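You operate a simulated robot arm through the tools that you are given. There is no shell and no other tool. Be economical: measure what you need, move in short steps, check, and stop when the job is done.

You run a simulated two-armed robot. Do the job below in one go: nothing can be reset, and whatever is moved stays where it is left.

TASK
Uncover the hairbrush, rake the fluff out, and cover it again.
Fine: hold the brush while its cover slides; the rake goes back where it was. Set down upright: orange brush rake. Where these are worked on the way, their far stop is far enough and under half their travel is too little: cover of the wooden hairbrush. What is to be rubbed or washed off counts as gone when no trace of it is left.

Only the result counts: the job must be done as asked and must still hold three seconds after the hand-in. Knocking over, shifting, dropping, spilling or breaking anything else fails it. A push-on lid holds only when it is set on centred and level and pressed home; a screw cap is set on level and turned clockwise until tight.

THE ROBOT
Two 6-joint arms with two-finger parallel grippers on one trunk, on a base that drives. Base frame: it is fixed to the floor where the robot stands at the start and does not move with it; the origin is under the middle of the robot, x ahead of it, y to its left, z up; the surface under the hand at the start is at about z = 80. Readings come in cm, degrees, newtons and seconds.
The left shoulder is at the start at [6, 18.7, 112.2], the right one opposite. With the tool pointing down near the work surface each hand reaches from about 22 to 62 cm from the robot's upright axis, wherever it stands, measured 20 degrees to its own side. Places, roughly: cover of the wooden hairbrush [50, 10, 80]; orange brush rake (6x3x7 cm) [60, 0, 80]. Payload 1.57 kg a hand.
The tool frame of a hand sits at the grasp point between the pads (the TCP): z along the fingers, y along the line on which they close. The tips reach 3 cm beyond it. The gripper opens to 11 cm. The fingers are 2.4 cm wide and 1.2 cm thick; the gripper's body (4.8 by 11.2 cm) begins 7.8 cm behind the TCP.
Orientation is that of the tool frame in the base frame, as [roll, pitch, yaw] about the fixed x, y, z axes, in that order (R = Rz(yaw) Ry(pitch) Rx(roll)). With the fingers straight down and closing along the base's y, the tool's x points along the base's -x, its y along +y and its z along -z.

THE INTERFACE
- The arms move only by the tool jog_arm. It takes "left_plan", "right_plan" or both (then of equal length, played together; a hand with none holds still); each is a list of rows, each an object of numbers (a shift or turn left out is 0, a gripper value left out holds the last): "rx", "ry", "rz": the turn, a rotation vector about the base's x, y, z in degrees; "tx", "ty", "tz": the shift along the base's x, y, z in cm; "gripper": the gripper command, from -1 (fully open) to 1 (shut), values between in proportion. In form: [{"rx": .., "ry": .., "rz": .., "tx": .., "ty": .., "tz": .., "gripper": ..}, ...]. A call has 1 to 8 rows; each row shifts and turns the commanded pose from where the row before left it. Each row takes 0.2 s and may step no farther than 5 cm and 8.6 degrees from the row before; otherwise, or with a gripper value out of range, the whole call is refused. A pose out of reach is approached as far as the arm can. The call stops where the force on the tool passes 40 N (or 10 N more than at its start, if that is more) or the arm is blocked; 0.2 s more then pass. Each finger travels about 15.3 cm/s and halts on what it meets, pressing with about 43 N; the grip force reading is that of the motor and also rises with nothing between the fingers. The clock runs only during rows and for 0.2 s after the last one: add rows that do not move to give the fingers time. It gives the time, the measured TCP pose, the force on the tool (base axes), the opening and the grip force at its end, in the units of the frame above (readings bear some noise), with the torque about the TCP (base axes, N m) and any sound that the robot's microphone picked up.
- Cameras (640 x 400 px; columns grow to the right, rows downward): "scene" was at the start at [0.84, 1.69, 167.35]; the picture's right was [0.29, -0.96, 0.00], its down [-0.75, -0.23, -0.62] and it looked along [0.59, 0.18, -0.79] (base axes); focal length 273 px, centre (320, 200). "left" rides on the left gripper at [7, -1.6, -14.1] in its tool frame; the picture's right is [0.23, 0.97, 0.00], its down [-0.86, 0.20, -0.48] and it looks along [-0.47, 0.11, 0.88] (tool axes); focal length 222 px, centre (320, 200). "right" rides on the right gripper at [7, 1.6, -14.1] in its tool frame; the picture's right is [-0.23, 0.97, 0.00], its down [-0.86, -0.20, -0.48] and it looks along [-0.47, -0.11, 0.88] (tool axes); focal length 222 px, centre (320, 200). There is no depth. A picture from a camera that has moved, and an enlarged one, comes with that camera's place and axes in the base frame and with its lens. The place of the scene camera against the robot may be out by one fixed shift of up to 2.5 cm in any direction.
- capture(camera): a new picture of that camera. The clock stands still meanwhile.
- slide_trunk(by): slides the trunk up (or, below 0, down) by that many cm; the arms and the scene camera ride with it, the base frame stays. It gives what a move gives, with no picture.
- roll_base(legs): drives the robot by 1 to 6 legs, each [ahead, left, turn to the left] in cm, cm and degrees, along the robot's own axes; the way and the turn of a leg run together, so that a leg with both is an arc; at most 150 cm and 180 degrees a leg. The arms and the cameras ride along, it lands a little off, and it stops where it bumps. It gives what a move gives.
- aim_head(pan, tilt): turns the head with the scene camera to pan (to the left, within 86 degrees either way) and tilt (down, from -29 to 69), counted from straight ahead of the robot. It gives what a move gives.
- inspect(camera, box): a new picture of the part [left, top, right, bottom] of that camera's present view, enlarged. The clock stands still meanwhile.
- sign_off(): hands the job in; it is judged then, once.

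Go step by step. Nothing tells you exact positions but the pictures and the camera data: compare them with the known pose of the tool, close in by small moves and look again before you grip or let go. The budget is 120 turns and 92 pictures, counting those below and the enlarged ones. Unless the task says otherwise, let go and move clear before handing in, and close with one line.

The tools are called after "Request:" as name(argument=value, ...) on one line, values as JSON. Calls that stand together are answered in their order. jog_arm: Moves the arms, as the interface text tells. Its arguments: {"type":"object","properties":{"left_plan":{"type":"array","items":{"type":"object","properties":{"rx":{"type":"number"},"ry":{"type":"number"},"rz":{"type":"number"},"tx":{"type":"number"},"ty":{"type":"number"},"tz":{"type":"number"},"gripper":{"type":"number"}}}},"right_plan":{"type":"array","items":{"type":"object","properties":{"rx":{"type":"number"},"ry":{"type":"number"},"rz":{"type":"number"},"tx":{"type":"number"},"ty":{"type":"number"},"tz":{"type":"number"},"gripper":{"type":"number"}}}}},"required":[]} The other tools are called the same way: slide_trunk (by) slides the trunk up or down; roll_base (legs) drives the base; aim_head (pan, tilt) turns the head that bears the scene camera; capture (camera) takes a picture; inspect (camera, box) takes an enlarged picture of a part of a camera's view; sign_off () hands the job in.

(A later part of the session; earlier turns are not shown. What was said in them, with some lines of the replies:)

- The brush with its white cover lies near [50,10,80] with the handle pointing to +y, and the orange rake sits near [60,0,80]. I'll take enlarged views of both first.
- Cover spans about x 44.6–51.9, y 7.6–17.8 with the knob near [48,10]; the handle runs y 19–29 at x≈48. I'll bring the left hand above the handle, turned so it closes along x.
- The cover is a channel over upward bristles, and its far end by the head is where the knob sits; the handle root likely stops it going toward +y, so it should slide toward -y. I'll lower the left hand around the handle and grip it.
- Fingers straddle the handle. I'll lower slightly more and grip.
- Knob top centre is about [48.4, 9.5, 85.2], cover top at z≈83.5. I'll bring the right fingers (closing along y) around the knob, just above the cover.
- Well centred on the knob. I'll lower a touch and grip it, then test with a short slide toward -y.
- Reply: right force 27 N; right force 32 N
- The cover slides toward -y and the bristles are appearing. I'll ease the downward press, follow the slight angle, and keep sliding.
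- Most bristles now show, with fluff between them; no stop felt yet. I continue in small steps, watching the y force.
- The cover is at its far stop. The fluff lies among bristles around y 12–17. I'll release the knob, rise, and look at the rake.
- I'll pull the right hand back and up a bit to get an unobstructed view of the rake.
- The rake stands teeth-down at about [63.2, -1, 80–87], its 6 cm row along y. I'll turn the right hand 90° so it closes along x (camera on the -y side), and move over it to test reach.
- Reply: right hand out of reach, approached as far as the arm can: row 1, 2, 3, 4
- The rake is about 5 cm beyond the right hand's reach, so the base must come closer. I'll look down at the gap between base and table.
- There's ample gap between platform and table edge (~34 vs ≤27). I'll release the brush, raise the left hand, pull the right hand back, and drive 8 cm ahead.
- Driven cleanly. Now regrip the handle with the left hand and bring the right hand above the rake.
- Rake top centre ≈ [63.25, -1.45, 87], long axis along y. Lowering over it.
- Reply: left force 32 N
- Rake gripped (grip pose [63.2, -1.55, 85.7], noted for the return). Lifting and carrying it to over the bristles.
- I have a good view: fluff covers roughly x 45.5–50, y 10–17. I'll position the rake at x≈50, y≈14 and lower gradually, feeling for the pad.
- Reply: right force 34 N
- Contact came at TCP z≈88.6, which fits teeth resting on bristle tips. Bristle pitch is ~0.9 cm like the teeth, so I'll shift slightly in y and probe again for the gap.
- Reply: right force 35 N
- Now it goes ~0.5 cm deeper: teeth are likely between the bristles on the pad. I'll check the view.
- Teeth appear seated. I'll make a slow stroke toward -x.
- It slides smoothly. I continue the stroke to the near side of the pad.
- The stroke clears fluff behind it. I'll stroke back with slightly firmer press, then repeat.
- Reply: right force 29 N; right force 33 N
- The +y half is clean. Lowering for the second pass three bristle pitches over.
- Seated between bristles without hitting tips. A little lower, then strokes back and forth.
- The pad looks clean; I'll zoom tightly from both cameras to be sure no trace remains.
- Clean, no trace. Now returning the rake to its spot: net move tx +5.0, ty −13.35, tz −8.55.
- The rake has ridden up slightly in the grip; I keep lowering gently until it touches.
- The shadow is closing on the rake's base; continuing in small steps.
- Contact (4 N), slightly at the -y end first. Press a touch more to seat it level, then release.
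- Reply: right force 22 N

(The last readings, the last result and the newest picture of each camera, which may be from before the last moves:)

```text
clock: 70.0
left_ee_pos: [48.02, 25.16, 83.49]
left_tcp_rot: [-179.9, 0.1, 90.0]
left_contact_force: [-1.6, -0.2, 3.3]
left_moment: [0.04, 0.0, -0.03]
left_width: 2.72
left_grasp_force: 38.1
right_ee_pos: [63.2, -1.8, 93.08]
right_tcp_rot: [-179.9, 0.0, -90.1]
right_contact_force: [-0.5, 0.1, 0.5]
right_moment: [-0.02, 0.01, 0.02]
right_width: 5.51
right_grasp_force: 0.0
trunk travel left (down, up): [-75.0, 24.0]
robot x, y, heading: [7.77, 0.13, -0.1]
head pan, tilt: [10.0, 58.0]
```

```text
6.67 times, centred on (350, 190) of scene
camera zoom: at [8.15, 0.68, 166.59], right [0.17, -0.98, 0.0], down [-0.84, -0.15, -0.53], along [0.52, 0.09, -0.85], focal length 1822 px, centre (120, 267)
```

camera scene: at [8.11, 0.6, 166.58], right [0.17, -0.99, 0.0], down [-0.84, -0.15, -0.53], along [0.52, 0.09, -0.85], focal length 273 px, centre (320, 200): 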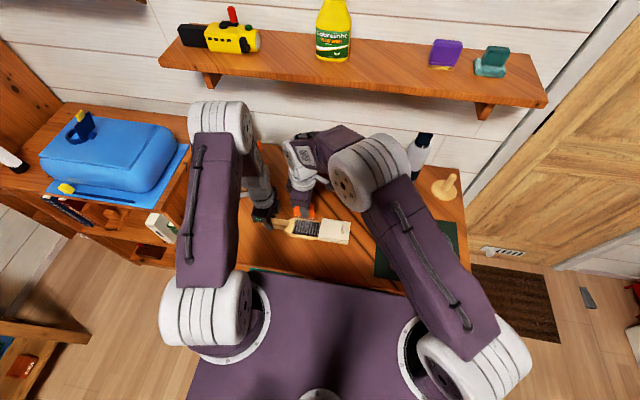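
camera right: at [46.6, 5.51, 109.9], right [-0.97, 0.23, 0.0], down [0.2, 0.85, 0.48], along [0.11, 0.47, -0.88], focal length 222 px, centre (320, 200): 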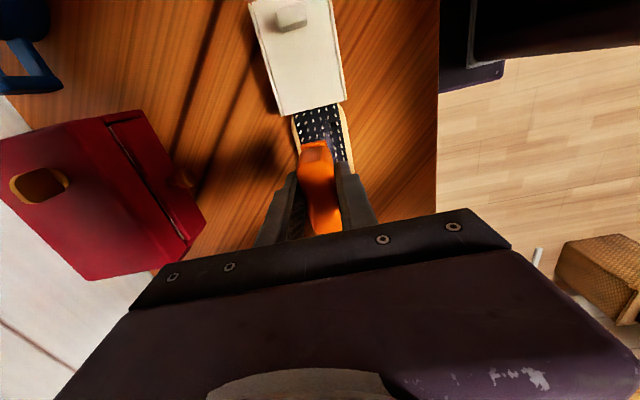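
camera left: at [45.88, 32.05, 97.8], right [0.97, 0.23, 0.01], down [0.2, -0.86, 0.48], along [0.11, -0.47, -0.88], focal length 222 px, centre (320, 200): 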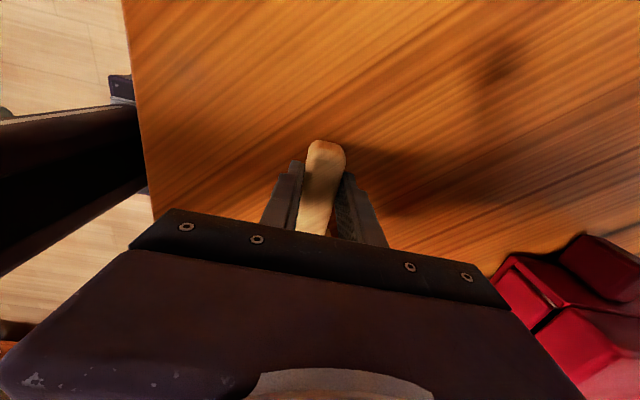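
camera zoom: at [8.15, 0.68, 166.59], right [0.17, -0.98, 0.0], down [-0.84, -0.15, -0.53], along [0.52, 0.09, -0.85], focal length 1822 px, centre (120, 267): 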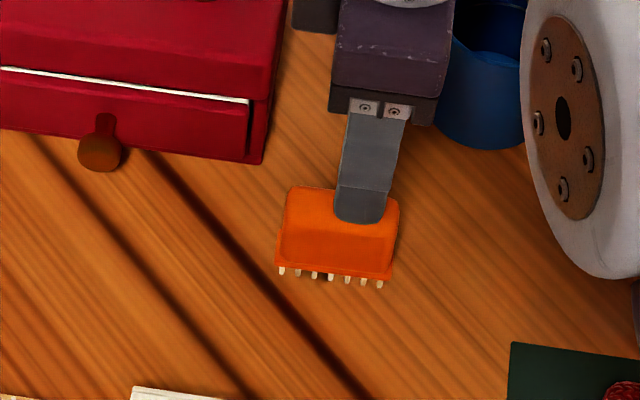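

The rake stands upright back in its place. Next, bring the right hand (still closing along x) over the cover's knob near [48.5, -0.5].

Request:
jog_arm(right_plan=[{"tz": 4}, {"tx": -4}, {"tx": -4, "ty": 1}, {"tx": -4}, {"tx": -2.7}, {}])

Request:
inspect(camera="right", box=[220, 60, 420, 230])

```text
clock: 71.4
left_ee_pos: [48.06, 25.07, 83.71]
left_tcp_rot: [179.9, -0.1, 89.8]
left_contact_force: [-1.2, 0.3, 2.7]
left_moment: [0.07, -0.03, -0.04]
left_width: 2.72
left_grasp_force: 37.9
right_ee_pos: [48.51, -0.35, 97.23]
right_tcp_rot: [180.0, 0.0, -90.0]
right_contact_force: [-0.4, 0.9, 0.1]
right_moment: [0.05, 0.0, -0.02]
right_width: 5.53
right_grasp_force: 0.0
trunk travel left (down, up): [-75.0, 24.0]
robot x, y, heading: [7.78, 0.39, 0.1]
head pan, tilt: [10.0, 58.0]
```

```text
2.35 times, centred on (320, 145) of right
camera zoom: at [46.84, -7.26, 111.41], right [-0.97, 0.23, 0.0], down [0.2, 0.85, 0.48], along [0.11, 0.47, -0.88], focal length 523 px, centre (320, 329)
```

zoom: 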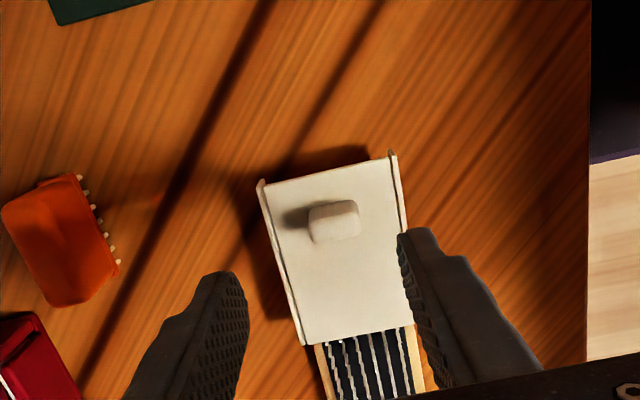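

Request:
jog_arm(right_plan=[{"tx": -0.5, "ty": 0.4}, {"tz": -4}, {"tz": -3.2}, {}])

Request:
inspect(camera="right", box=[220, 80, 420, 230])

Request:
inspect(camera="scene", box=[280, 200, 380, 265])

```text
clock: 72.4
left_ee_pos: [48.05, 25.23, 83.52]
left_tcp_rot: [-180.0, 0.0, 89.9]
left_contact_force: [-0.5, 0.3, 3.2]
left_moment: [-0.01, 0.09, 0.0]
left_width: 2.69
left_grasp_force: 37.9
right_ee_pos: [48.26, 0.05, 89.79]
right_tcp_rot: [180.0, 0.0, -90.1]
right_contact_force: [-0.1, -0.4, -0.1]
right_moment: [-0.01, 0.03, -0.02]
right_width: 5.51
right_grasp_force: 0.1
trunk travel left (down, up): [-75.0, 24.0]
robot x, y, heading: [7.67, -0.37, -0.3]
head pan, tilt: [10.0, 58.0]
```

```text
2.67 times, centred on (320, 155) of right
camera zoom: at [46.47, -6.92, 104.08], right [-0.97, 0.23, 0.0], down [0.2, 0.85, 0.48], along [0.11, 0.47, -0.88], focal length 592 px, centre (320, 320)
```

zoom: 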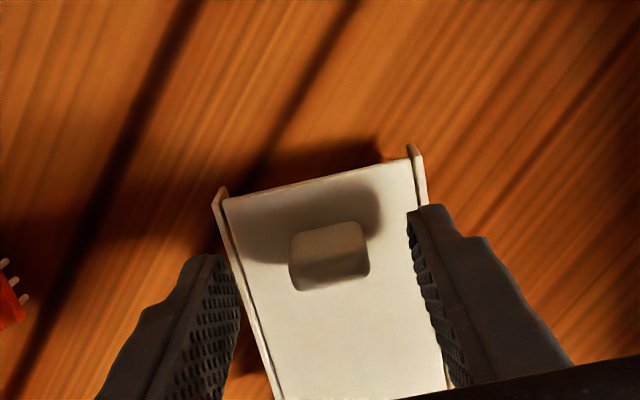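

```text
6.15 times, centred on (330, 232) of scene
camera zoom: at [8.15, 0.67, 166.59], right [0.17, -0.98, 0.0], down [-0.84, -0.15, -0.53], along [0.52, 0.09, -0.85], focal length 1682 px, centre (258, 0)
```

zoom: 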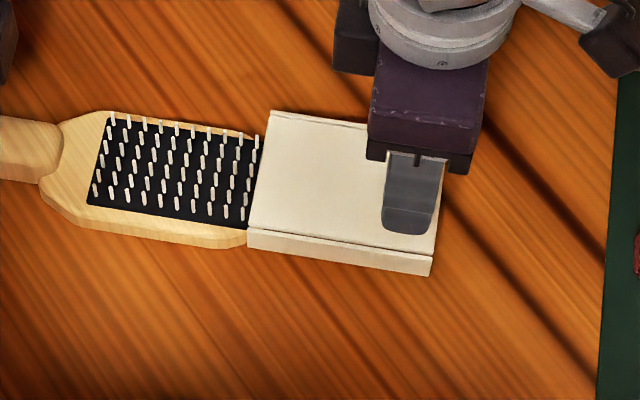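

Knob is at about [47.9, 0.4]. I adjust, lower to just above the cover, and grip the knob lengthwise.

Request:
jog_arm(right_plan=[{"tx": -0.3, "ty": 0.35}, {"tz": -1.5}, {"tz": -0.95}, {"gripper": 0.4}, {"gripper": 0.7}, {"gripper": 1}, {}])

Request:
inspect(camera="right", box=[220, 80, 420, 230])

```text
clock: 74.0
left_ee_pos: [47.99, 25.06, 83.55]
left_tcp_rot: [-180.0, -0.1, 89.9]
left_contact_force: [-4.1, 0.5, 4.5]
left_moment: [-0.05, -0.01, -0.59]
left_width: 2.73
left_grasp_force: 37.9
right_ee_pos: [47.76, 0.27, 87.57]
right_tcp_rot: [179.9, 0.0, -90.1]
right_contact_force: [3.6, 0.2, 0.0]
right_moment: [0.1, -0.09, -0.17]
right_width: 2.47
right_grasp_force: 36.7
trunk travel left (down, up): [-75.0, 24.0]
robot x, y, heading: [7.51, -0.23, -0.0]
head pan, tilt: [10.0, 58.0]
```

```text
2.67 times, centred on (320, 155) of right
camera zoom: at [46.06, -6.7, 101.73], right [-0.97, 0.23, 0.0], down [0.2, 0.85, 0.48], along [0.11, 0.47, -0.88], focal length 592 px, centre (320, 320)
```

zoom: 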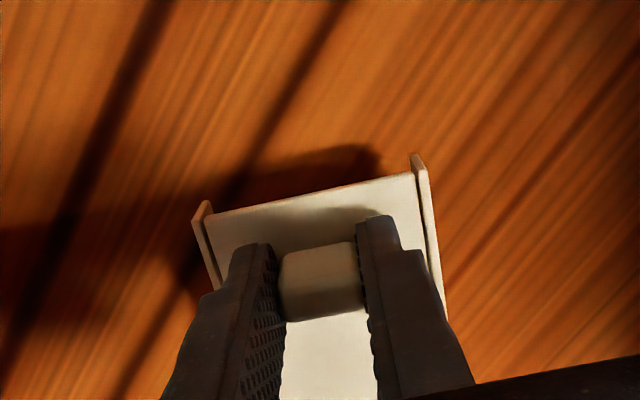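

Knob held. Now sliding the cover back toward +y while the left hand holds the handle.

Request:
jog_arm(right_plan=[{"ty": 0.6, "tx": 0.1}, {"ty": 0.6}, {"ty": 0.6}, {"ty": 0.6}, {}])

Request:
jog_arm(right_plan=[{"ty": 0.6}, {"ty": 0.6}, {"ty": 0.6}, {"ty": 0.6}, {}])

Request:
inspect(camera="scene", box=[270, 200, 370, 265])

```text
clock: 75.2
left_ee_pos: [48.0, 25.12, 83.62]
left_tcp_rot: [180.0, 0.0, 89.9]
left_contact_force: [-1.9, 0.6, 0.7]
left_moment: [0.0, -0.03, -0.41]
left_width: 2.74
left_grasp_force: 37.8
right_ee_pos: [47.79, 2.64, 87.46]
right_tcp_rot: [-180.0, 0.0, -90.2]
right_contact_force: [4.3, 0.3, 8.2]
right_moment: [0.16, -0.1, -0.07]
right_width: 2.44
right_grasp_force: 36.5
trunk travel left (down, up): [-75.0, 24.0]
robot x, y, heading: [7.49, -0.05, -0.0]
head pan, tilt: [10.0, 58.0]
```

```text
clock: 76.4
left_ee_pos: [48.08, 25.18, 83.52]
left_tcp_rot: [-179.9, -0.1, 89.9]
left_contact_force: [-3.6, 0.1, 7.6]
left_moment: [-0.19, 0.05, -0.76]
left_width: 2.74
left_grasp_force: 37.8
right_ee_pos: [47.78, 5.08, 87.49]
right_tcp_rot: [-180.0, 0.0, -90.0]
right_contact_force: [5.8, -0.3, 0.0]
right_moment: [0.01, -0.15, -0.23]
right_width: 2.46
right_grasp_force: 36.6
trunk travel left (down, up): [-75.0, 24.0]
robot x, y, heading: [7.68, 0.07, -0.2]
head pan, tilt: [10.0, 58.0]
```

```text
6.15 times, centred on (320, 232) of scene
camera zoom: at [8.19, 0.66, 166.59], right [0.17, -0.98, 0.0], down [-0.84, -0.15, -0.53], along [0.52, 0.09, -0.85], focal length 1682 px, centre (320, 0)
```

zoom: 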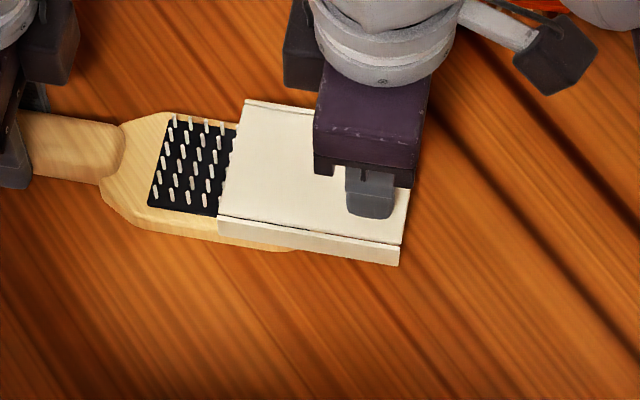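

The cover slides well, half closed. Continuing to the closed stop (knob at y≈10.5).

Request:
jog_arm(right_plan=[{"ty": 0.6, "tx": 0.15}, {"ty": 0.6}, {"ty": 0.6}, {"ty": 0.6}, {"ty": 0.6}, {"ty": 0.6}, {}])

Request:
jog_arm(right_plan=[{"ty": 0.4}, {"ty": 0.4}, {"ty": 0.4}, {}])

Request:
jog_arm(right_plan=[{"ty": 0.2}, {"ty": 0.2}, {}])

Request:
inspect(camera="scene", box=[270, 200, 370, 265])

```text
clock: 78.0
left_ee_pos: [48.06, 25.14, 83.5]
left_tcp_rot: [179.9, 0.0, 89.9]
left_contact_force: [0.9, 0.1, -3.2]
left_moment: [0.41, 0.09, 0.07]
left_width: 2.7
left_grasp_force: 37.5
right_ee_pos: [47.84, 8.73, 87.51]
right_tcp_rot: [-180.0, 0.0, -89.9]
right_contact_force: [-6.6, -0.2, 13.9]
right_moment: [0.14, 0.2, 0.04]
right_width: 2.47
right_grasp_force: 36.2
trunk travel left (down, up): [-75.0, 24.0]
robot x, y, heading: [8.21, -0.41, -0.1]
head pan, tilt: [10.0, 58.0]
```

```text
clock: 79.0
left_ee_pos: [48.06, 25.19, 83.56]
left_tcp_rot: [-180.0, 0.0, 90.0]
left_contact_force: [-3.6, 11.9, 0.4]
left_moment: [-0.1, 0.01, -0.39]
left_width: 2.73
left_grasp_force: 38.3
right_ee_pos: [47.94, 9.59, 87.5]
right_tcp_rot: [179.8, -0.1, -90.1]
right_contact_force: [3.1, -12.0, 5.0]
right_moment: [-0.71, -0.13, -0.16]
right_width: 2.47
right_grasp_force: 36.4
trunk travel left (down, up): [-75.0, 24.0]
robot x, y, heading: [7.57, 0.18, -0.1]
head pan, tilt: [10.0, 58.0]
```

```text
clock: 79.8
left_ee_pos: [48.06, 25.09, 83.55]
left_tcp_rot: [-180.0, 0.0, 90.0]
left_contact_force: [-5.3, 29.4, -5.5]
left_moment: [0.53, 0.1, -0.51]
left_width: 2.73
left_grasp_force: 38.2
right_ee_pos: [48.01, 10.05, 87.53]
right_tcp_rot: [179.9, -0.1, -90.0]
right_contact_force: [7.0, -32.0, 13.2]
right_moment: [-0.57, -0.17, -0.15]
right_width: 2.45
right_grasp_force: 36.4
trunk travel left (down, up): [-75.0, 24.0]
robot x, y, heading: [7.61, -0.0, -0.0]
head pan, tilt: [10.0, 58.0]
```

```text
6.15 times, centred on (320, 232) of scene
camera zoom: at [8.17, 0.63, 166.59], right [0.17, -0.98, 0.0], down [-0.84, -0.15, -0.53], along [0.52, 0.09, -0.85], focal length 1682 px, centre (320, 0)
```

zoom: 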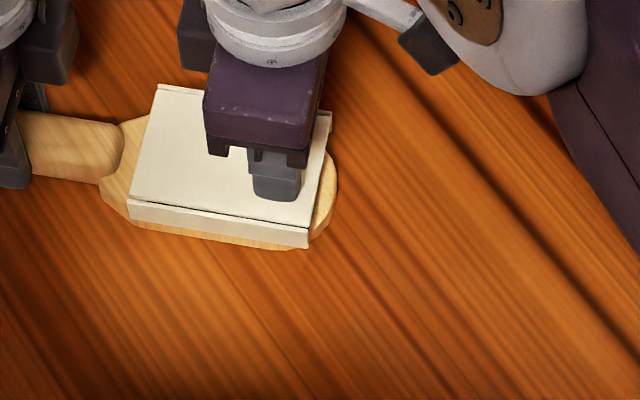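

Closed stop reached firmly (32 N), pad fully covered. I'll relieve the push, release the knob and rise, then release the handle.

Request:
jog_arm(right_plan=[{"ty": -0.2}, {"gripper": 0.6}, {"gripper": 0.2}, {}, {"tz": 3}, {"tz": 4}, {"tz": 4}, {"ty": -4}])

Request:
jog_arm(left_plan=[{"gripper": 0.5}, {"gripper": 0.2}, {"gripper": 0}, {"tz": 3}, {"tz": 4}, {"tz": 4}, {"ty": 3}, {}], right_plan=[{"ty": -4}, {"ty": -4}, {}, {}, {}, {}, {}, {}])

Request:
capture(camera="scene")

Request:
inspect(camera="scene", box=[250, 170, 390, 260])

```text
clock: 81.6
left_ee_pos: [48.0, 25.13, 83.59]
left_tcp_rot: [180.0, -0.1, 89.9]
left_contact_force: [-0.3, -0.7, 2.7]
left_moment: [-0.58, -0.06, -0.08]
left_width: 2.74
left_grasp_force: 38.1
right_ee_pos: [47.86, 5.7, 98.15]
right_tcp_rot: [179.9, 0.1, -90.1]
right_contact_force: [-0.2, -0.5, 0.4]
right_moment: [0.07, 0.0, 0.0]
right_width: 4.41
right_grasp_force: 0.1
trunk travel left (down, up): [-75.0, 24.0]
robot x, y, heading: [7.58, -0.1, -0.2]
head pan, tilt: [10.0, 58.0]
```

```text
clock: 83.4
left_ee_pos: [48.17, 28.28, 94.62]
left_tcp_rot: [180.0, 0.0, 89.9]
left_contact_force: [0.1, -0.1, -0.2]
left_moment: [-0.01, 0.01, -0.01]
left_width: 5.51
left_grasp_force: 0.1
right_ee_pos: [48.13, -2.09, 98.39]
right_tcp_rot: [-179.9, 0.0, -90.1]
right_contact_force: [-0.5, -0.3, 0.0]
right_moment: [-0.01, -0.03, 0.0]
right_width: 4.4
right_grasp_force: 0.0
trunk travel left (down, up): [-75.0, 24.0]
robot x, y, heading: [7.88, -0.2, -0.1]
head pan, tilt: [10.0, 58.0]
```

```text
29 pictures are left
camera scene: at [8.23, 0.63, 166.59], right [0.17, -0.98, 0.0], down [-0.84, -0.15, -0.53], along [0.52, 0.09, -0.85], focal length 273 px, centre (320, 200)
```

scene: 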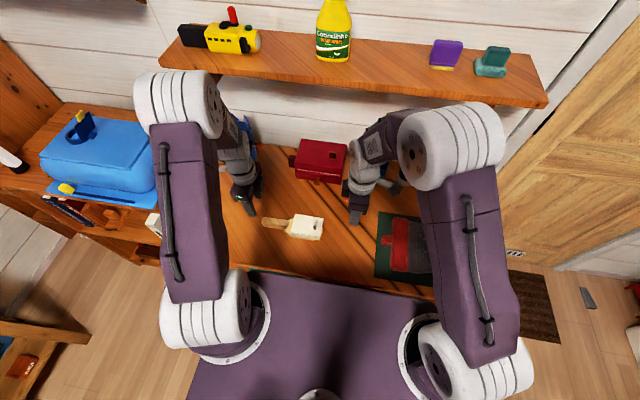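

```text
4.44 times, centred on (320, 215) of scene
camera zoom: at [8.23, 0.63, 166.59], right [0.17, -0.98, 0.0], down [-0.84, -0.15, -0.53], along [0.52, 0.09, -0.85], focal length 1215 px, centre (320, 133)
```

zoom: 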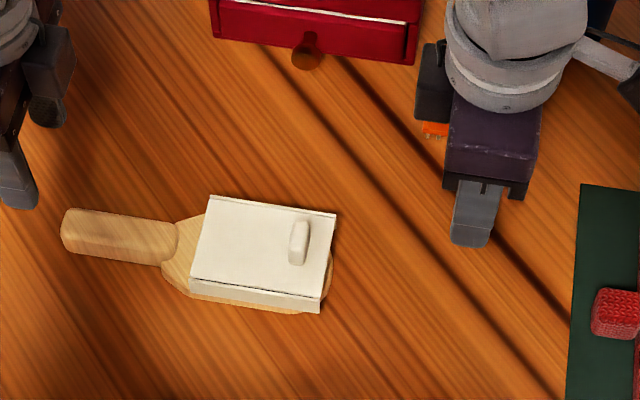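

Brush is covered and released. To verify the rake's place, I'll retract the hands, back off to the starting base pose and compare with the first picture.

Request:
jog_arm(left_plan=[{"tz": 4}, {"tz": 4}, {"tz": 4}, {"tx": -4}, {"tx": -2}], right_plan=[{"tz": 4}, {"tz": 4}, {"tz": 4, "ty": -4}, {"tx": -2, "ty": -4}, {"ty": -4}])

Request:
roll_base(legs=[[-8, 0, 0]])

Request:
aim_head(pan=17, tilt=51.9)

Request:
inspect(camera="scene", box=[270, 190, 430, 290])

```text
refused: row 3 steps farther than a row can; nothing moved
```

```text
clock: 84.4
left_ee_pos: [40.34, 28.14, 94.58]
left_tcp_rot: [-179.9, -0.1, 89.8]
left_contact_force: [0.0, 0.0, -0.8]
left_moment: [-0.02, -0.01, -0.02]
left_width: 5.52
left_grasp_force: 0.0
right_ee_pos: [40.13, -2.13, 98.16]
right_tcp_rot: [179.9, 0.0, -90.2]
right_contact_force: [0.3, 0.1, -0.2]
right_moment: [-0.04, -0.02, 0.03]
right_width: 4.39
right_grasp_force: 0.0
trunk travel left (down, up): [-75.0, 24.0]
robot x, y, heading: [-0.12, -0.03, -0.3]
head pan, tilt: [10.0, 58.0]
```

```text
clock: 85.1
left_ee_pos: [39.94, 28.3, 94.82]
left_tcp_rot: [179.9, 0.0, 89.8]
left_contact_force: [-0.7, 0.5, -0.8]
left_moment: [0.03, 0.0, -0.01]
left_width: 5.52
left_grasp_force: 0.0
right_ee_pos: [39.92, -2.06, 98.37]
right_tcp_rot: [-179.8, 0.0, -90.1]
right_contact_force: [0.2, -0.1, -0.1]
right_moment: [0.0, 0.03, 0.01]
right_width: 4.38
right_grasp_force: 0.1
trunk travel left (down, up): [-75.0, 24.0]
robot x, y, heading: [-0.06, -0.0, 0.1]
head pan, tilt: [17.0, 51.9]
```

```text
4.00 times, centred on (350, 240) of scene
camera zoom: at [0.44, 1.7, 167.35], right [0.29, -0.96, 0.0], down [-0.75, -0.23, -0.62], along [0.59, 0.18, -0.79], focal length 1093 px, centre (200, 40)
```

zoom: 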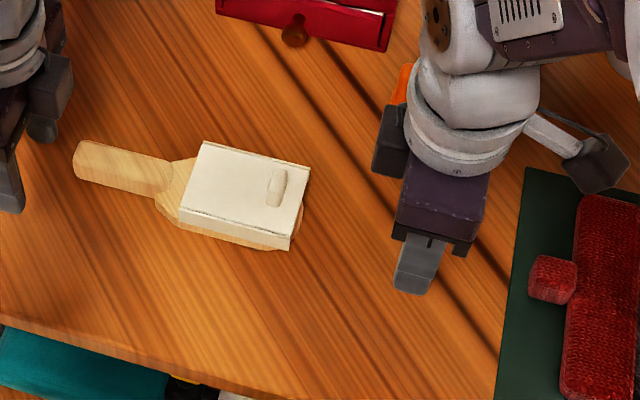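

The drive went fine; the brush matches its first picture. I'll lift the right hand out of the line of sight to see the rake.

Request:
jog_arm(right_plan=[{"tz": 4}, {"tz": 4}, {"ty": -4, "tz": 2}, {"ty": -4, "tz": 2}, {"ty": -4}])

Request:
inspect(camera="scene", box=[270, 190, 430, 290])

```text
clock: 86.3
left_ee_pos: [40.12, 28.15, 94.77]
left_tcp_rot: [180.0, -0.1, 89.7]
left_contact_force: [0.1, 0.0, 0.0]
left_moment: [0.02, -0.02, 0.02]
left_width: 5.47
left_grasp_force: 0.1
right_ee_pos: [39.65, -14.07, 110.1]
right_tcp_rot: [180.0, 0.0, -90.0]
right_contact_force: [-0.3, -0.2, 0.6]
right_moment: [-0.02, 0.02, -0.03]
right_width: 4.41
right_grasp_force: 0.1
trunk travel left (down, up): [-75.0, 24.0]
robot x, y, heading: [-0.14, 0.11, -0.2]
head pan, tilt: [17.0, 51.9]
```

```text
4.00 times, centred on (350, 240) of scene
camera zoom: at [0.62, 1.56, 167.36], right [0.29, -0.96, 0.0], down [-0.75, -0.23, -0.62], along [0.59, 0.18, -0.79], focal length 1093 px, centre (200, 40)
```

zoom: 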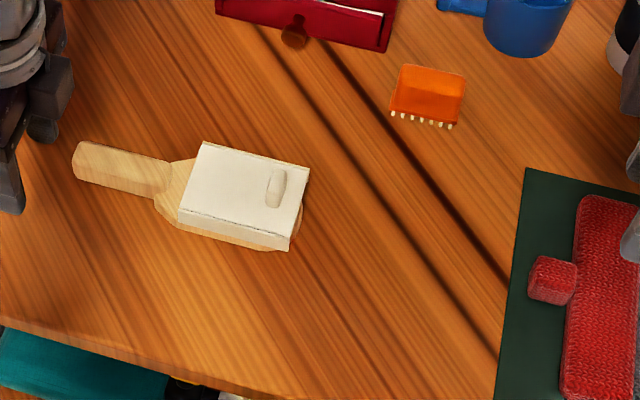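

The rake stands upright within under a centimetre of its original spot. The brush is clean, covered and where it was, and both hands are clear, so I'm handing in.

Request:
sign_off()

```text
The job is handed in.
```

The hairbrush was uncovered while held, raked until no fluff was visible, and covered again to its stop. The orange rake stands upright, about 0.8 cm nearer the robot than where it started.
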